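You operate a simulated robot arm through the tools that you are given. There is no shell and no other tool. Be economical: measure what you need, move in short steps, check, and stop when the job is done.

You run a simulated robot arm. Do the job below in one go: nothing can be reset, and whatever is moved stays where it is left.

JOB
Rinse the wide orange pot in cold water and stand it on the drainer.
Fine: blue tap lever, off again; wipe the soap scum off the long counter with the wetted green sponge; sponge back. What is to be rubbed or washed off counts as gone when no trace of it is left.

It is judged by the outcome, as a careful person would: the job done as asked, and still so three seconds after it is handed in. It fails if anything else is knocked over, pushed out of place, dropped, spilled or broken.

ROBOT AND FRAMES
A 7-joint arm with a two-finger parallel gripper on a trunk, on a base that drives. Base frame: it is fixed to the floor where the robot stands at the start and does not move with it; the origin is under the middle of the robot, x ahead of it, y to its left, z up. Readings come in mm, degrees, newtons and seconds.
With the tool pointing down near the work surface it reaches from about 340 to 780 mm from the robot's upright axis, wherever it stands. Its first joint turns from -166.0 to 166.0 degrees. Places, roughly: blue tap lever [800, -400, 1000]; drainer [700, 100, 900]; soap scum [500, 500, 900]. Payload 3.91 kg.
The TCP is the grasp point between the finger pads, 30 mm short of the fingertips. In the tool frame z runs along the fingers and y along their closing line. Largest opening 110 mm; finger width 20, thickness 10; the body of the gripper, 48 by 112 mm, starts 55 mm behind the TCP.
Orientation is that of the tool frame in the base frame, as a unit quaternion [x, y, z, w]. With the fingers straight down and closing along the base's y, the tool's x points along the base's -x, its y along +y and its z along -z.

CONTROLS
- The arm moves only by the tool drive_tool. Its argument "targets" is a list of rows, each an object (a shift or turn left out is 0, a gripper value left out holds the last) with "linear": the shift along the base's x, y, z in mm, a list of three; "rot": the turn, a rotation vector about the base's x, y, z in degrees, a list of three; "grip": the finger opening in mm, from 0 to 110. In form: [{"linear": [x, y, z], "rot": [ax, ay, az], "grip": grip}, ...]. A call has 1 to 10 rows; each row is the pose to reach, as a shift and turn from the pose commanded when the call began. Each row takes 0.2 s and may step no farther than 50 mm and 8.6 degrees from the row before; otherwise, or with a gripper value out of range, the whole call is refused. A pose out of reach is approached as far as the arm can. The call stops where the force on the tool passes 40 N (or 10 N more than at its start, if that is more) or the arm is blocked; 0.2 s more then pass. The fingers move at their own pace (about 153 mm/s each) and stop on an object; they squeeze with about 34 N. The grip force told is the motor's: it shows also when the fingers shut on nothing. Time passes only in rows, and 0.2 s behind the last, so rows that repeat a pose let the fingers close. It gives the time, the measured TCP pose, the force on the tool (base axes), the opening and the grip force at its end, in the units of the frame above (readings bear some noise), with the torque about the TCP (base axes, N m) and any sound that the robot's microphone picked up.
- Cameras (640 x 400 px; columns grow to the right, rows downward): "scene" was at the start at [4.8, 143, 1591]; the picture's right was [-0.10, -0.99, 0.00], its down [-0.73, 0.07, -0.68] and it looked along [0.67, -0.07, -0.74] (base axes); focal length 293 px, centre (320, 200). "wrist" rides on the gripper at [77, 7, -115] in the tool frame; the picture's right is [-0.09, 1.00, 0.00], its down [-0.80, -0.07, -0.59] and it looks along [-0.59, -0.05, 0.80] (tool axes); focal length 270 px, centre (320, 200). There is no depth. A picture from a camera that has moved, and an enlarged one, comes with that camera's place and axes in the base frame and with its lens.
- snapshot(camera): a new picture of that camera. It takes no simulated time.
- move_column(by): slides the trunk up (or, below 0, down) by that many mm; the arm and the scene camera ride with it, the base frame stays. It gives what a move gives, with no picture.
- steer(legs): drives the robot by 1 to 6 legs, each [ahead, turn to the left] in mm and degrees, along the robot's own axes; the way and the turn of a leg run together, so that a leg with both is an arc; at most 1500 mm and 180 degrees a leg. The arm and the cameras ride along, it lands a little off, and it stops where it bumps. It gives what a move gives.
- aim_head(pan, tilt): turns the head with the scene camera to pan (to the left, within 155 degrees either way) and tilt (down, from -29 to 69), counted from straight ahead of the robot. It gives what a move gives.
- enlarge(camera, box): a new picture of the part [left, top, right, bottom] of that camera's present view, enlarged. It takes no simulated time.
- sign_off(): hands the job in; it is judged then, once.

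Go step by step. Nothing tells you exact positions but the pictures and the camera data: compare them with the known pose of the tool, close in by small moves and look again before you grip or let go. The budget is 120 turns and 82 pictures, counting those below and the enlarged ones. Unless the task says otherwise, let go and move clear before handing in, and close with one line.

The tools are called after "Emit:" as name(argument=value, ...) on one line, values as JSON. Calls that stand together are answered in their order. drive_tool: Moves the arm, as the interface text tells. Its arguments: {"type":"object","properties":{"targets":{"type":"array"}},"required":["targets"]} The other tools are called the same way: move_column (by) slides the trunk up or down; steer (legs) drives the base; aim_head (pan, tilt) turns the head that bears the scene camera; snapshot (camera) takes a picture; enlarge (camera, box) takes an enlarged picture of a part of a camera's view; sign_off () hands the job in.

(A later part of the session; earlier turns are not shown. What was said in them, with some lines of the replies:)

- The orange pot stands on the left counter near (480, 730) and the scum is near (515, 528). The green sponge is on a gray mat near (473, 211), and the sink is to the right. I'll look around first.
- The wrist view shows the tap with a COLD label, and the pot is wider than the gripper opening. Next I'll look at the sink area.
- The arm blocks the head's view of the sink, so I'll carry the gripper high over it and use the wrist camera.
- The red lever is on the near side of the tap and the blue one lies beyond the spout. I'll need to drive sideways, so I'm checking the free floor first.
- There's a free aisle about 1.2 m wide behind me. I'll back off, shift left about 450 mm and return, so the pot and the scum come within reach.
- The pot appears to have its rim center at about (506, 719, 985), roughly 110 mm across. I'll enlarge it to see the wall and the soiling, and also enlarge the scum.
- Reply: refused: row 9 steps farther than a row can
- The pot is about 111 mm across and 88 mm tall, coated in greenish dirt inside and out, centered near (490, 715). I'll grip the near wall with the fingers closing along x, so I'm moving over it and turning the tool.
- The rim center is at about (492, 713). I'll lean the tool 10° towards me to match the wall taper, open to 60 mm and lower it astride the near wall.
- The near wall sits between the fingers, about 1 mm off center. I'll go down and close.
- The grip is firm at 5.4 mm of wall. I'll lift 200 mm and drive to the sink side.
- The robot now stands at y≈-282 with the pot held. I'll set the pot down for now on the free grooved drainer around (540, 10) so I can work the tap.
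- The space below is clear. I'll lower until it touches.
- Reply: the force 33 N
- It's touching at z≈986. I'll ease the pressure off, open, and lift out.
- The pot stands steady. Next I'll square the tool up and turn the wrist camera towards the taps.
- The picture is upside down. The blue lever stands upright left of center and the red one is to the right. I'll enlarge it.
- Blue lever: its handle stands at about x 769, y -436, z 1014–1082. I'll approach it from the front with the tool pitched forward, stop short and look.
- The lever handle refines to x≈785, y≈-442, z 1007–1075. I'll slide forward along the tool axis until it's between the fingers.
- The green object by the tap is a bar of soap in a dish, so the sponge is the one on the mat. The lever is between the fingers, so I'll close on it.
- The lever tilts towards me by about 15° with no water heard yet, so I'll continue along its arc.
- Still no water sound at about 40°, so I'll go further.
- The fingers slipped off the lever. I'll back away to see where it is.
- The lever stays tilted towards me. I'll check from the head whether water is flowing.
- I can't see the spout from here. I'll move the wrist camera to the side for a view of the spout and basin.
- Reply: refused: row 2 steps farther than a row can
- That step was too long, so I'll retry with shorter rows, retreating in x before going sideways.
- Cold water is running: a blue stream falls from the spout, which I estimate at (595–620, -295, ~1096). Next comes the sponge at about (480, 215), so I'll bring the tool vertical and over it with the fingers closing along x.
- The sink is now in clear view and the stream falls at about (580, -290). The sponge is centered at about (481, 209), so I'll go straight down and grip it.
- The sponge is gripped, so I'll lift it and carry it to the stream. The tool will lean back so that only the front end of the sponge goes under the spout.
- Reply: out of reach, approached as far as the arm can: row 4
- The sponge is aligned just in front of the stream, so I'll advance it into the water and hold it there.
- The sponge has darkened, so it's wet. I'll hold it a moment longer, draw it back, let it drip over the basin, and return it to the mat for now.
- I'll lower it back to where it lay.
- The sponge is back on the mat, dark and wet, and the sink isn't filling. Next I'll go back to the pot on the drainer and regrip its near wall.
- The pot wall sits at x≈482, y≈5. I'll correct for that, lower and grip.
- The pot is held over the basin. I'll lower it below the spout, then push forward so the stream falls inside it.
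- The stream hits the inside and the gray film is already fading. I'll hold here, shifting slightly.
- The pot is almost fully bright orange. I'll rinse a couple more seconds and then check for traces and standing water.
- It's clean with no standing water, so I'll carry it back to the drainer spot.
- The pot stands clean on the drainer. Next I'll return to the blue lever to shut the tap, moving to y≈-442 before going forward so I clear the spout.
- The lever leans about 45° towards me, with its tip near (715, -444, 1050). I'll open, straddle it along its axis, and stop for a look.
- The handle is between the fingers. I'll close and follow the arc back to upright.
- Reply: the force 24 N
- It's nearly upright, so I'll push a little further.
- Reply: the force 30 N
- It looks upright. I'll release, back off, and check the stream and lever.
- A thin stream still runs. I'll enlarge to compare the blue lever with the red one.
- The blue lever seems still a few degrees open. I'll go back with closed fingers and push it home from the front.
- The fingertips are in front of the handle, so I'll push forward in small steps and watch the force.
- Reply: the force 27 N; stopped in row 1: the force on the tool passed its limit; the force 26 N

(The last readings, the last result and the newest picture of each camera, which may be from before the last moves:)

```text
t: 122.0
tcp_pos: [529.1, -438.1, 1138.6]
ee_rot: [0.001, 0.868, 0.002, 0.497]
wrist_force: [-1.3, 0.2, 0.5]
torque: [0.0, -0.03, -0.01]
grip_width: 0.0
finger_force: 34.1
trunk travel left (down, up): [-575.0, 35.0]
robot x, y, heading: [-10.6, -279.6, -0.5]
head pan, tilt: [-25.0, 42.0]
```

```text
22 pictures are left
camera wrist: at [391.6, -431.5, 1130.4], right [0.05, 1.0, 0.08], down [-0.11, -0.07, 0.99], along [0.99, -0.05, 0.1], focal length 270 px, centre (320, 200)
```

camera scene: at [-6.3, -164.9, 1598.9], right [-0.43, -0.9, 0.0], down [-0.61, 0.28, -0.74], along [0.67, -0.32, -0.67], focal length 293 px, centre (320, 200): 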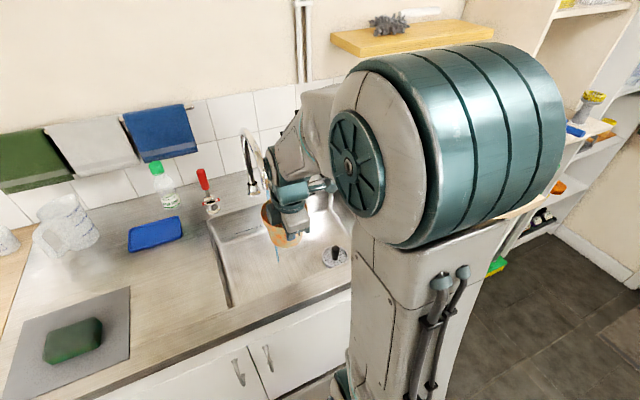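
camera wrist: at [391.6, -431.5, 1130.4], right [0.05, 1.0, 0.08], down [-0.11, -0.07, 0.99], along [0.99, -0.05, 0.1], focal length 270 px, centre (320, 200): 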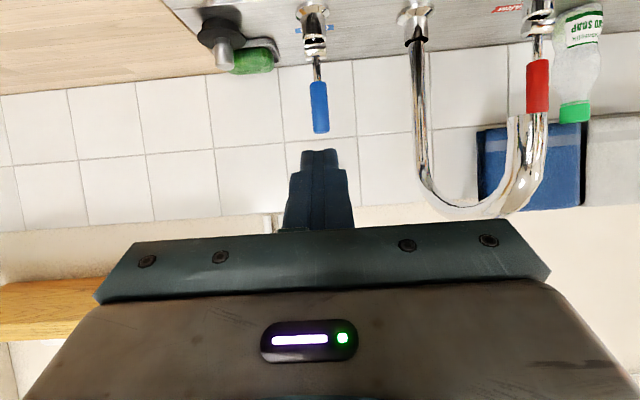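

The lever hit its stop and no stream is visible. I'll retract, drive left to y≈+300 so both the mat and the scum are within reach, and check the tap on the way.

Emit:
drive_tool(targets=[{"linear": [-35, 20, 20], "rot": [0, 7.5, 0]}, {"linear": [-70, 40, 40], "rot": [0, 15, 0]}, {"linear": [-100, 60, 60], "rot": [0, 22.5, 0]}, {"linear": [-120, 90, 80], "rot": [0, 30, 0]}, {"linear": [-130, 120, 90], "rot": [0, 37.5, 0]}, {"linear": [-130, 150, 90], "rot": [0, 45, 0]}, {"linear": [-130, 170, 90], "rot": [0, 52.5, 0]}, {"linear": [-130, 170, 90], "rot": [0, 59.6, 0]}])

Emit:
steer(legs=[[-200, 0], [0, 90], [590, 0], [0, -90], [200, 0]])

Emit:
snapshot(camera="scene")

```text
t: 123.8
tcp_pos: [403.6, -274.5, 1231.5]
ee_rot: [0.001, 1.0, 0.002, -0.002]
wrist_force: [-0.3, 0.4, -0.3]
torque: [0.03, 0.03, -0.02]
grip_width: 0.3
finger_force: 34.2
trunk travel left (down, up): [-575.0, 35.0]
robot x, y, heading: [-11.1, -278.6, -0.4]
head pan, tilt: [-25.0, 42.0]
```

```text
t: 137.3
tcp_pos: [397.9, 291.2, 1232.0]
ee_rot: [0.022, 1.0, 0.001, -0.001]
wrist_force: [-0.1, 0.2, 0.1]
torque: [0.01, 0.0, -0.01]
grip_width: 0.0
finger_force: 33.9
trunk travel left (down, up): [-575.0, 35.0]
robot x, y, heading: [-14.8, 302.0, -2.4]
head pan, tilt: [-25.0, 42.0]
```

```text
21 pictures are left
camera scene: at [-7.6, 417.2, 1598.9], right [-0.46, -0.89, 0.0], down [-0.59, 0.31, -0.74], along [0.66, -0.34, -0.67], focal length 293 px, centre (320, 200)
```

scene: 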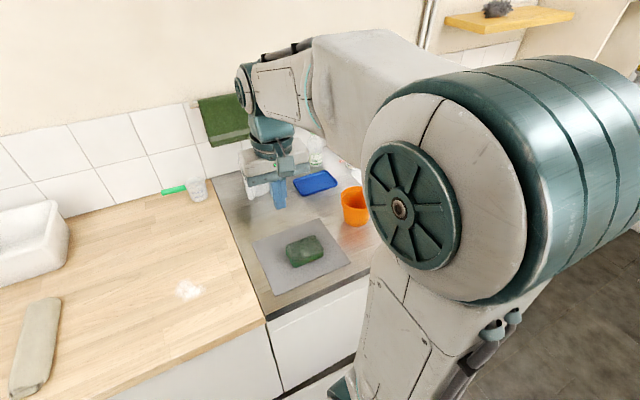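

Now the sponge: I'll move above it with the fingers closing along x.

Emit:
drive_tool(targets=[{"linear": [8, -9, -10], "rot": [0, 0, 8.5], "grip": 50}, {"linear": [16, -18, -20], "rot": [0, 0, 17], "grip": 100}, {"linear": [24, -27, -30], "rot": [0, 0, 25.5]}, {"linear": [32, -36, -40], "rot": [0, 0, 34]}, {"linear": [40, -45, -50], "rot": [0, 0, 42.5]}, {"linear": [48, -54, -60], "rot": [0, 0, 51]}, {"linear": [56, -63, -70], "rot": [0, 0, 59.5]}, {"linear": [64, -72, -80], "rot": [0, 0, 68]}, {"linear": [72, -80, -90], "rot": [0, 0, 76.5]}, {"linear": [78, -86, -100], "rot": [0, 0, 85]}])

Emit:
drive_tool(targets=[{"linear": [0, 0, -20], "rot": [0, 0, 7.5]}, {"linear": [0, 0, -55], "rot": [0, 0, 7.5]}])

Emit:
snapshot(camera="wrist")

```text
t: 139.5
tcp_pos: [474.1, 207.6, 1133.3]
ee_rot: [-0.66, 0.751, 0.0, -0.001]
wrist_force: [-0.3, 0.3, -0.6]
torque: [-0.04, 0.0, -0.01]
grip_width: 100.0
finger_force: 0.0
trunk travel left (down, up): [-575.0, 35.0]
robot x, y, heading: [-14.8, 301.5, -2.6]
head pan, tilt: [-25.0, 42.0]
```

```text
t: 140.1
tcp_pos: [474.0, 204.2, 1077.5]
ee_rot: [-0.707, 0.707, 0.0, 0.0]
wrist_force: [-0.3, -0.2, -0.6]
torque: [-0.02, 0.02, -0.01]
grip_width: 100.0
finger_force: 0.1
trunk travel left (down, up): [-575.0, 35.0]
robot x, y, heading: [-16.6, 298.8, -2.6]
head pan, tilt: [-25.0, 42.0]
```

```text
20 pictures are left
camera wrist: at [468.0, 128.6, 1192.2], right [-1.0, 0.09, 0.0], down [0.07, 0.8, 0.59], along [0.05, 0.59, -0.8], focal length 270 px, centre (320, 200)
```

wrist: 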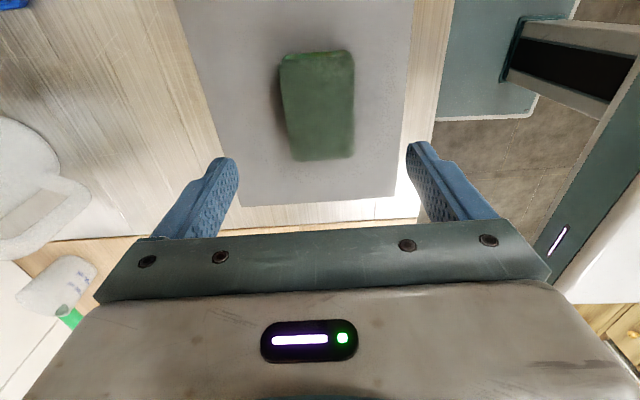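

Emit:
drive_tool(targets=[{"linear": [2, 1, -45]}, {"linear": [2, 1, -90]}, {"linear": [2, 1, -115]}, {"linear": [2, 1, -129]}, {"linear": [2, 1, -129], "grip": 45}, {"linear": [2, 1, -129], "grip": 45}, {"linear": [2, 1, -129], "grip": 45}])

Emit:
drive_tool(targets=[{"linear": [0, 0, 45]}, {"linear": [0, 0, 90]}, {"linear": [5, 45, 90]}, {"linear": [10, 90, 90]}, {"linear": [15, 135, 90]}, {"linear": [20, 180, 90]}, {"linear": [25, 225, 90]}, {"linear": [30, 260, 90]}])

Emit:
snapshot(camera="wrist")

```text
t: 141.7
tcp_pos: [475.3, 209.0, 947.9]
ee_rot: [0.707, -0.707, 0.001, 0.001]
wrist_force: [0.4, -0.2, -0.2]
torque: [0.01, -0.02, 0.02]
grip_width: 63.4
finger_force: 34.1
trunk travel left (down, up): [-575.0, 35.0]
robot x, y, heading: [-17.6, 303.7, -2.6]
head pan, tilt: [-25.0, 42.0]
```

```text
t: 143.5
tcp_pos: [506.4, 464.7, 1038.0]
ee_rot: [-0.707, 0.708, 0.0, -0.001]
wrist_force: [0.1, 0.4, 0.3]
torque: [-0.02, 0.0, -0.04]
grip_width: 63.5
finger_force: 33.8
trunk travel left (down, up): [-575.0, 35.0]
robot x, y, heading: [-17.6, 303.9, -2.3]
head pan, tilt: [-25.0, 42.0]
```

```text
19 pictures are left
camera wrist: at [499.7, 388.1, 1152.3], right [-1.0, 0.09, 0.0], down [0.07, 0.8, 0.59], along [0.05, 0.59, -0.81], focal length 270 px, centre (320, 200)
```

wrist: 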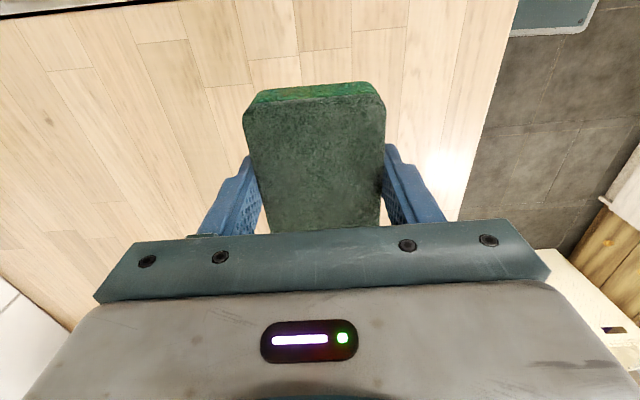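

The scum is centered near (517, 530), about 70 mm across. I'll move over it and press the sponge down gently.

Emit:
drive_tool(targets=[{"linear": [6, 35, -25]}, {"linear": [11, 65, -50]}, {"linear": [11, 65, -80]}, {"linear": [11, 65, -88]}, {"linear": [11, 65, -92]}, {"linear": [11, 65, -95]}])

```text
t: 144.9
tcp_pos: [518.5, 530.0, 944.3]
ee_rot: [-0.707, 0.708, -0.001, -0.001]
wrist_force: [-0.3, 0.6, -0.5]
torque: [-0.01, 0.0, 0.0]
grip_width: 63.2
finger_force: 33.7
trunk travel left (down, up): [-575.0, 35.0]
robot x, y, heading: [-18.2, 300.8, -2.7]
head pan, tilt: [-25.0, 42.0]
```

Emit:
drive_tool(targets=[{"linear": [0, 0, -2]}, {"linear": [0, 0, -4]}, {"linear": [0, 0, -6]}, {"linear": [0, 0, -8]}])

```text
t: 145.7
tcp_pos: [518.7, 532.4, 942.5]
ee_rot: [-0.707, 0.707, -0.004, 0.004]
wrist_force: [-7.2, -5.1, 19.1]
torque: [-0.17, 0.5, 0.05]
grip_width: 63.4
finger_force: 34.2
trunk travel left (down, up): [-575.0, 35.0]
robot x, y, heading: [-14.5, 304.3, -2.6]
head pan, tilt: [-25.0, 42.0]
stopped in row 4: the force on the tool passed its limit (the readings are from after the stop); the commanded pose is now the measured one
```

Contact is at z≈942. I'll wipe back and forth with light pressure.

Emit:
drive_tool(targets=[{"linear": [-20, 0, 0.5]}, {"linear": [-40, 0, 0.5]}, {"linear": [-40, 20, 0.5]}, {"linear": [-10, 20, 0.5]}, {"linear": [20, 20, 0.5]}, {"linear": [42, 20, 0.5]}, {"linear": [42, -5, 0.5]}, {"linear": [15, -5, 0.5]}, {"linear": [-15, -5, 0.5]}, {"linear": [-40, -5, 0.5]}])

Emit:
drive_tool(targets=[{"linear": [0, -22, 0]}, {"linear": [25, -22, 0]}, {"linear": [50, -22, 0]}, {"linear": [80, -22, 0]}, {"linear": [80, 0, 0]}, {"linear": [55, 5, 0]}, {"linear": [30, 5, 0]}, {"linear": [30, 35, 0]}, {"linear": [55, 35, 0]}, {"linear": [40, 10, 0]}])

Emit:
drive_tool(targets=[{"linear": [0, 0, 40]}, {"linear": [0, -45, 80]}, {"linear": [0, -90, 95]}, {"linear": [0, -135, 95]}, {"linear": [0, -180, 95]}])

Emit:
aim_head(pan=15, tilt=50)

Emit:
snapshot(camera="scene")

```text
t: 146.4
tcp_pos: [483.2, 534.6, 943.2]
ee_rot: [-0.704, 0.71, -0.005, 0.004]
wrist_force: [-1.5, -6.1, 11.6]
torque: [0.32, 0.21, 0.09]
grip_width: 63.4
finger_force: 33.5
trunk travel left (down, up): [-575.0, 35.0]
robot x, y, heading: [-11.8, 299.7, -2.9]
head pan, tilt: [-25.0, 42.0]
stopped in row 3: the force on the tool passed its limit (the readings are from after the stop); the commanded pose is now the measured one
```

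```text
t: 148.6
tcp_pos: [523.1, 545.1, 941.7]
ee_rot: [-0.704, 0.71, -0.004, 0.005]
wrist_force: [-1.0, 10.5, 22.6]
torque: [0.0, 0.35, -0.11]
grip_width: 63.4
finger_force: 34.5
trunk travel left (down, up): [-575.0, 35.0]
robot x, y, heading: [-14.3, 302.5, -2.6]
head pan, tilt: [-25.0, 42.0]
```

```text
refused: row 2 steps farther than a row can; nothing moved
```

```text
t: 149.7
tcp_pos: [523.9, 542.9, 942.1]
ee_rot: [-0.704, 0.71, -0.005, 0.004]
wrist_force: [4.0, -0.8, 26.4]
torque: [-0.08, 0.2, -0.03]
grip_width: 63.4
finger_force: 33.8
trunk travel left (down, up): [-575.0, 35.0]
robot x, y, heading: [-18.4, 302.9, -2.8]
head pan, tilt: [15.0, 50.0]
```

```text
18 pictures are left
camera scene: at [-8.0, 471.3, 1587.9], right [0.21, -0.98, 0.0], down [-0.75, -0.16, -0.64], along [0.63, 0.14, -0.77], focal length 293 px, centre (320, 200)
```

scene: 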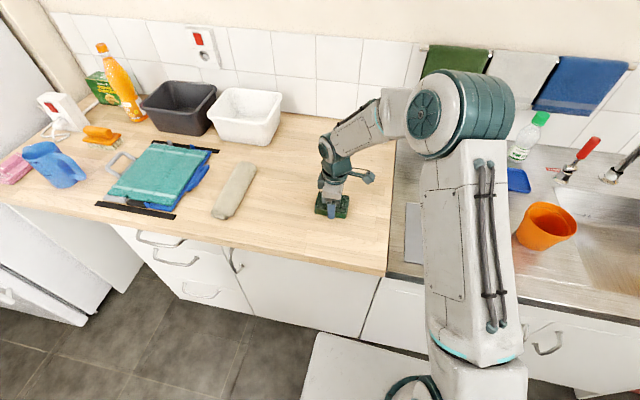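

Looks fine so far, so I'll lift the sponge aside and inspect the spot.

Emit:
drive_tool(targets=[{"linear": [0, 0, 40]}, {"linear": [0, -30, 75]}, {"linear": [0, -75, 90]}, {"linear": [0, -120, 95]}, {"linear": [0, -165, 95]}, {"linear": [0, -200, 95]}])

Emit:
enlarge(camera="scene", box=[240, 140, 400, 240])

```text
t: 151.1
tcp_pos: [521.5, 345.2, 1037.1]
ee_rot: [-0.705, 0.709, -0.005, 0.003]
wrist_force: [-1.0, -0.3, -0.1]
torque: [0.03, 0.0, -0.03]
grip_width: 63.4
finger_force: 34.3
trunk travel left (down, up): [-575.0, 35.0]
robot x, y, heading: [-14.5, 303.0, -2.7]
head pan, tilt: [15.0, 50.0]
```

```text
4.00 times, centred on (320, 190) of scene
camera zoom: at [-6.5, 471.8, 1587.7], right [0.21, -0.98, 0.0], down [-0.75, -0.16, -0.64], along [0.63, 0.14, -0.77], focal length 1172 px, centre (320, 240)
```

zoom: 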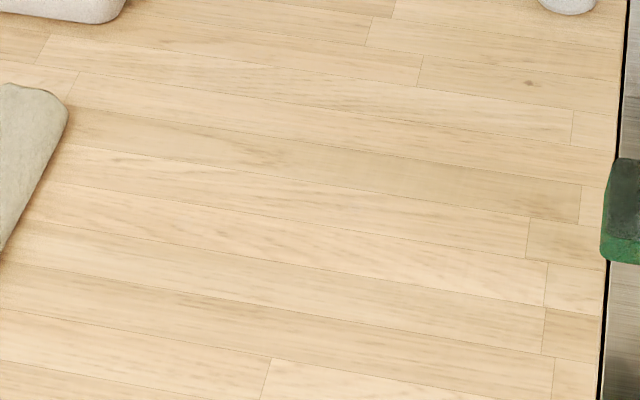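

The spot looks clean. I'll take one closer check for faint traces, then put the sponge back on the mat.

Emit:
enlarge(camera="scene", box=[308, 190, 372, 230])

Emit:
drive_tool(targets=[{"linear": [-12, -35, 0]}, {"linear": [-24, -70, 0]}, {"linear": [-36, -105, 0]}, {"linear": [-46, -138, 0]}, {"linear": [-46, -138, -40]}, {"linear": [-46, -138, -75]}, {"linear": [-46, -138, -85]}])

```text
10.00 times, centred on (340, 210) of scene
camera zoom: at [-6.5, 471.8, 1587.7], right [0.21, -0.98, 0.0], down [-0.75, -0.16, -0.64], along [0.63, 0.14, -0.77], focal length 2930 px, centre (120, 100)
```

zoom: 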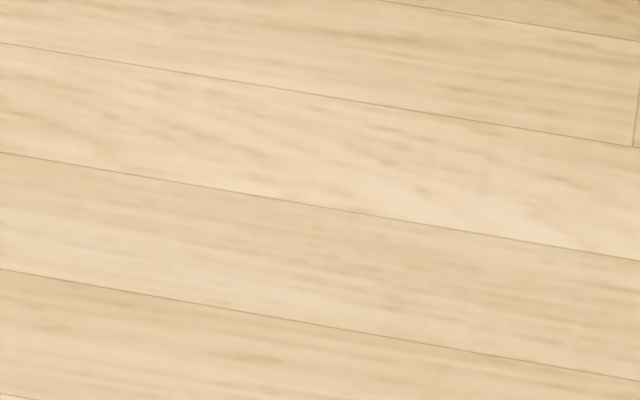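

```text
t: 152.7
tcp_pos: [477.8, 207.3, 951.4]
ee_rot: [-0.705, 0.709, -0.005, 0.003]
wrist_force: [0.5, 0.1, 0.9]
torque: [0.01, 0.01, -0.02]
grip_width: 63.3
finger_force: 33.9
trunk travel left (down, up): [-575.0, 35.0]
robot x, y, heading: [-16.1, 299.7, -2.7]
head pan, tilt: [15.0, 50.0]
```

No trace is left. I'll set the sponge down, release, and lift clear.

Emit:
drive_tool(targets=[{"linear": [-2, 0, -2]}, {"linear": [-2, 0, -3.5]}, {"linear": [-2, 0, -3.5], "grip": 100}, {"linear": [-2, 0, -3.5], "grip": 100}, {"linear": [-2, 0, -3.5], "grip": 100}, {"linear": [-2, 0, 40]}, {"linear": [-2, 0, 85]}, {"linear": [-2, 0, 130]}, {"linear": [-2, 0, 175]}, {"linear": [-2, 0, 220]}])

Emit:
drive_tool(targets=[{"linear": [0, 45, 20]}, {"linear": [0, 90, 40]}, {"linear": [0, 135, 40]}, {"linear": [0, 180, 40]}, {"linear": [0, 225, 40]}, {"linear": [0, 270, 40]}, {"linear": [0, 315, 40]}, {"linear": [0, 360, 40]}])

Emit:
aim_head(pan=-32, tilt=42)

Emit:
snapshot(camera="scene")

```text
t: 154.9
tcp_pos: [476.6, 207.0, 1177.2]
ee_rot: [-0.705, 0.71, -0.005, 0.003]
wrist_force: [0.1, 0.4, 0.4]
torque: [-0.01, -0.01, 0.03]
grip_width: 99.7
finger_force: 0.0
trunk travel left (down, up): [-575.0, 35.0]
robot x, y, heading: [-14.3, 302.8, -2.9]
head pan, tilt: [15.0, 50.0]
```

```text
t: 156.7
tcp_pos: [475.5, 570.2, 1211.6]
ee_rot: [-0.705, 0.709, -0.004, 0.001]
wrist_force: [-0.5, 0.1, -0.3]
torque: [-0.02, -0.02, -0.04]
grip_width: 100.1
finger_force: 0.1
trunk travel left (down, up): [-575.0, 35.0]
robot x, y, heading: [-16.6, 304.4, -2.7]
head pan, tilt: [15.0, 50.0]
```

```text
t: 157.8
tcp_pos: [475.1, 567.6, 1211.3]
ee_rot: [-0.705, 0.709, -0.004, 0.003]
wrist_force: [-0.4, -0.6, 0.5]
torque: [0.01, 0.04, 0.02]
grip_width: 99.9
finger_force: 0.1
trunk travel left (down, up): [-575.0, 35.0]
robot x, y, heading: [-17.0, 302.2, -2.6]
head pan, tilt: [-32.0, 42.0]
```

```text
15 pictures are left
camera scene: at [-13.0, 408.7, 1598.9], right [-0.57, -0.82, 0.0], down [-0.55, 0.38, -0.74], along [0.61, -0.42, -0.67], focal length 293 px, centre (320, 200)
```

scene: 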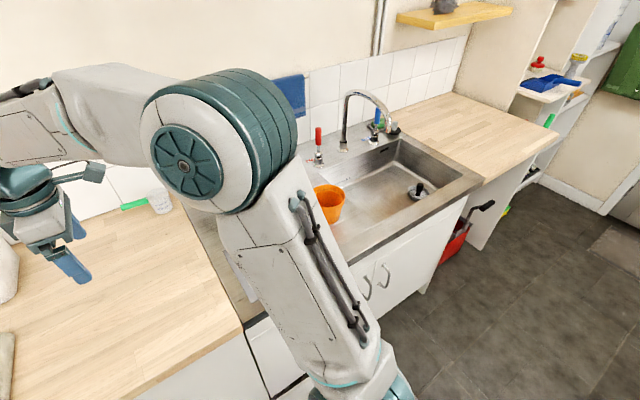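

Emit:
enlarge(camera="scene", box=[300, 80, 460, 240])

Emit:
aim_head(pan=0, tilt=55)

Emit:
snapshot(camera="scene")

```text
2.50 times, centred on (380, 160) of scene
camera zoom: at [-13.0, 408.7, 1598.9], right [-0.57, -0.82, 0.0], down [-0.55, 0.38, -0.74], along [0.61, -0.42, -0.67], focal length 732 px, centre (170, 300)
```

zoom: 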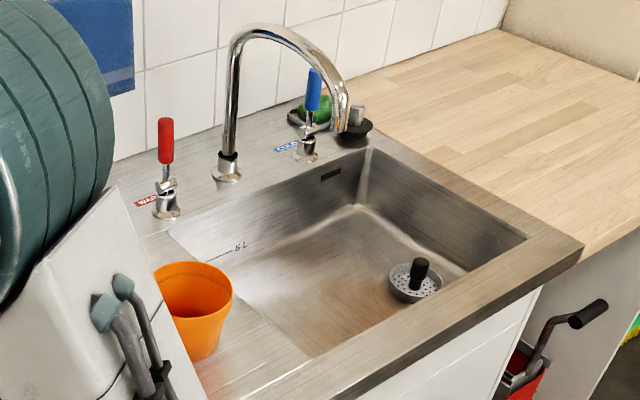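

```text
t: 158.8
tcp_pos: [474.9, 568.0, 1211.1]
ee_rot: [-0.705, 0.709, -0.005, 0.004]
wrist_force: [0.3, -0.1, 0.5]
torque: [-0.03, 0.01, -0.03]
grip_width: 100.1
finger_force: 0.1
trunk travel left (down, up): [-575.0, 35.0]
robot x, y, heading: [-10.8, 300.8, -2.9]
head pan, tilt: [0.0, 55.0]
```

```text
13 pictures are left
camera scene: at [-9.7, 452.8, 1581.2], right [-0.05, -1.0, 0.0], down [-0.82, 0.04, -0.57], along [0.57, -0.03, -0.82], focal length 293 px, centre (320, 200)
```

scene: 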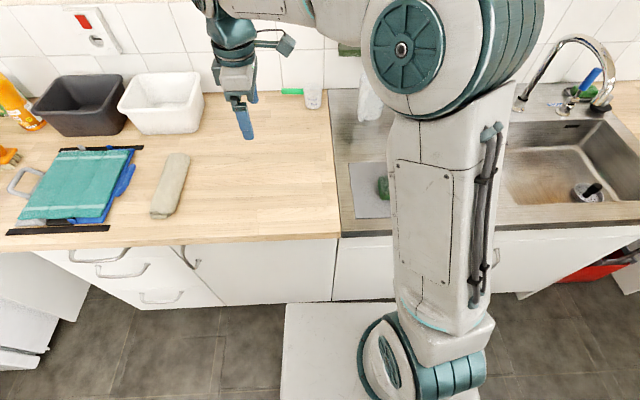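

The tap is off with both levers upright and no stream. The pot stands clean on the drainer, the scum is gone, and the sponge is back on its mat, so I'm handing in.

Emit:
sign_off()

```text
The job is handed in.
```

The job is handed in: the orange pot is rinsed in cold water and standing on the drainer, the blue tap is off, the scum is wiped away with the wetted sponge, and the sponge is back on its mat.
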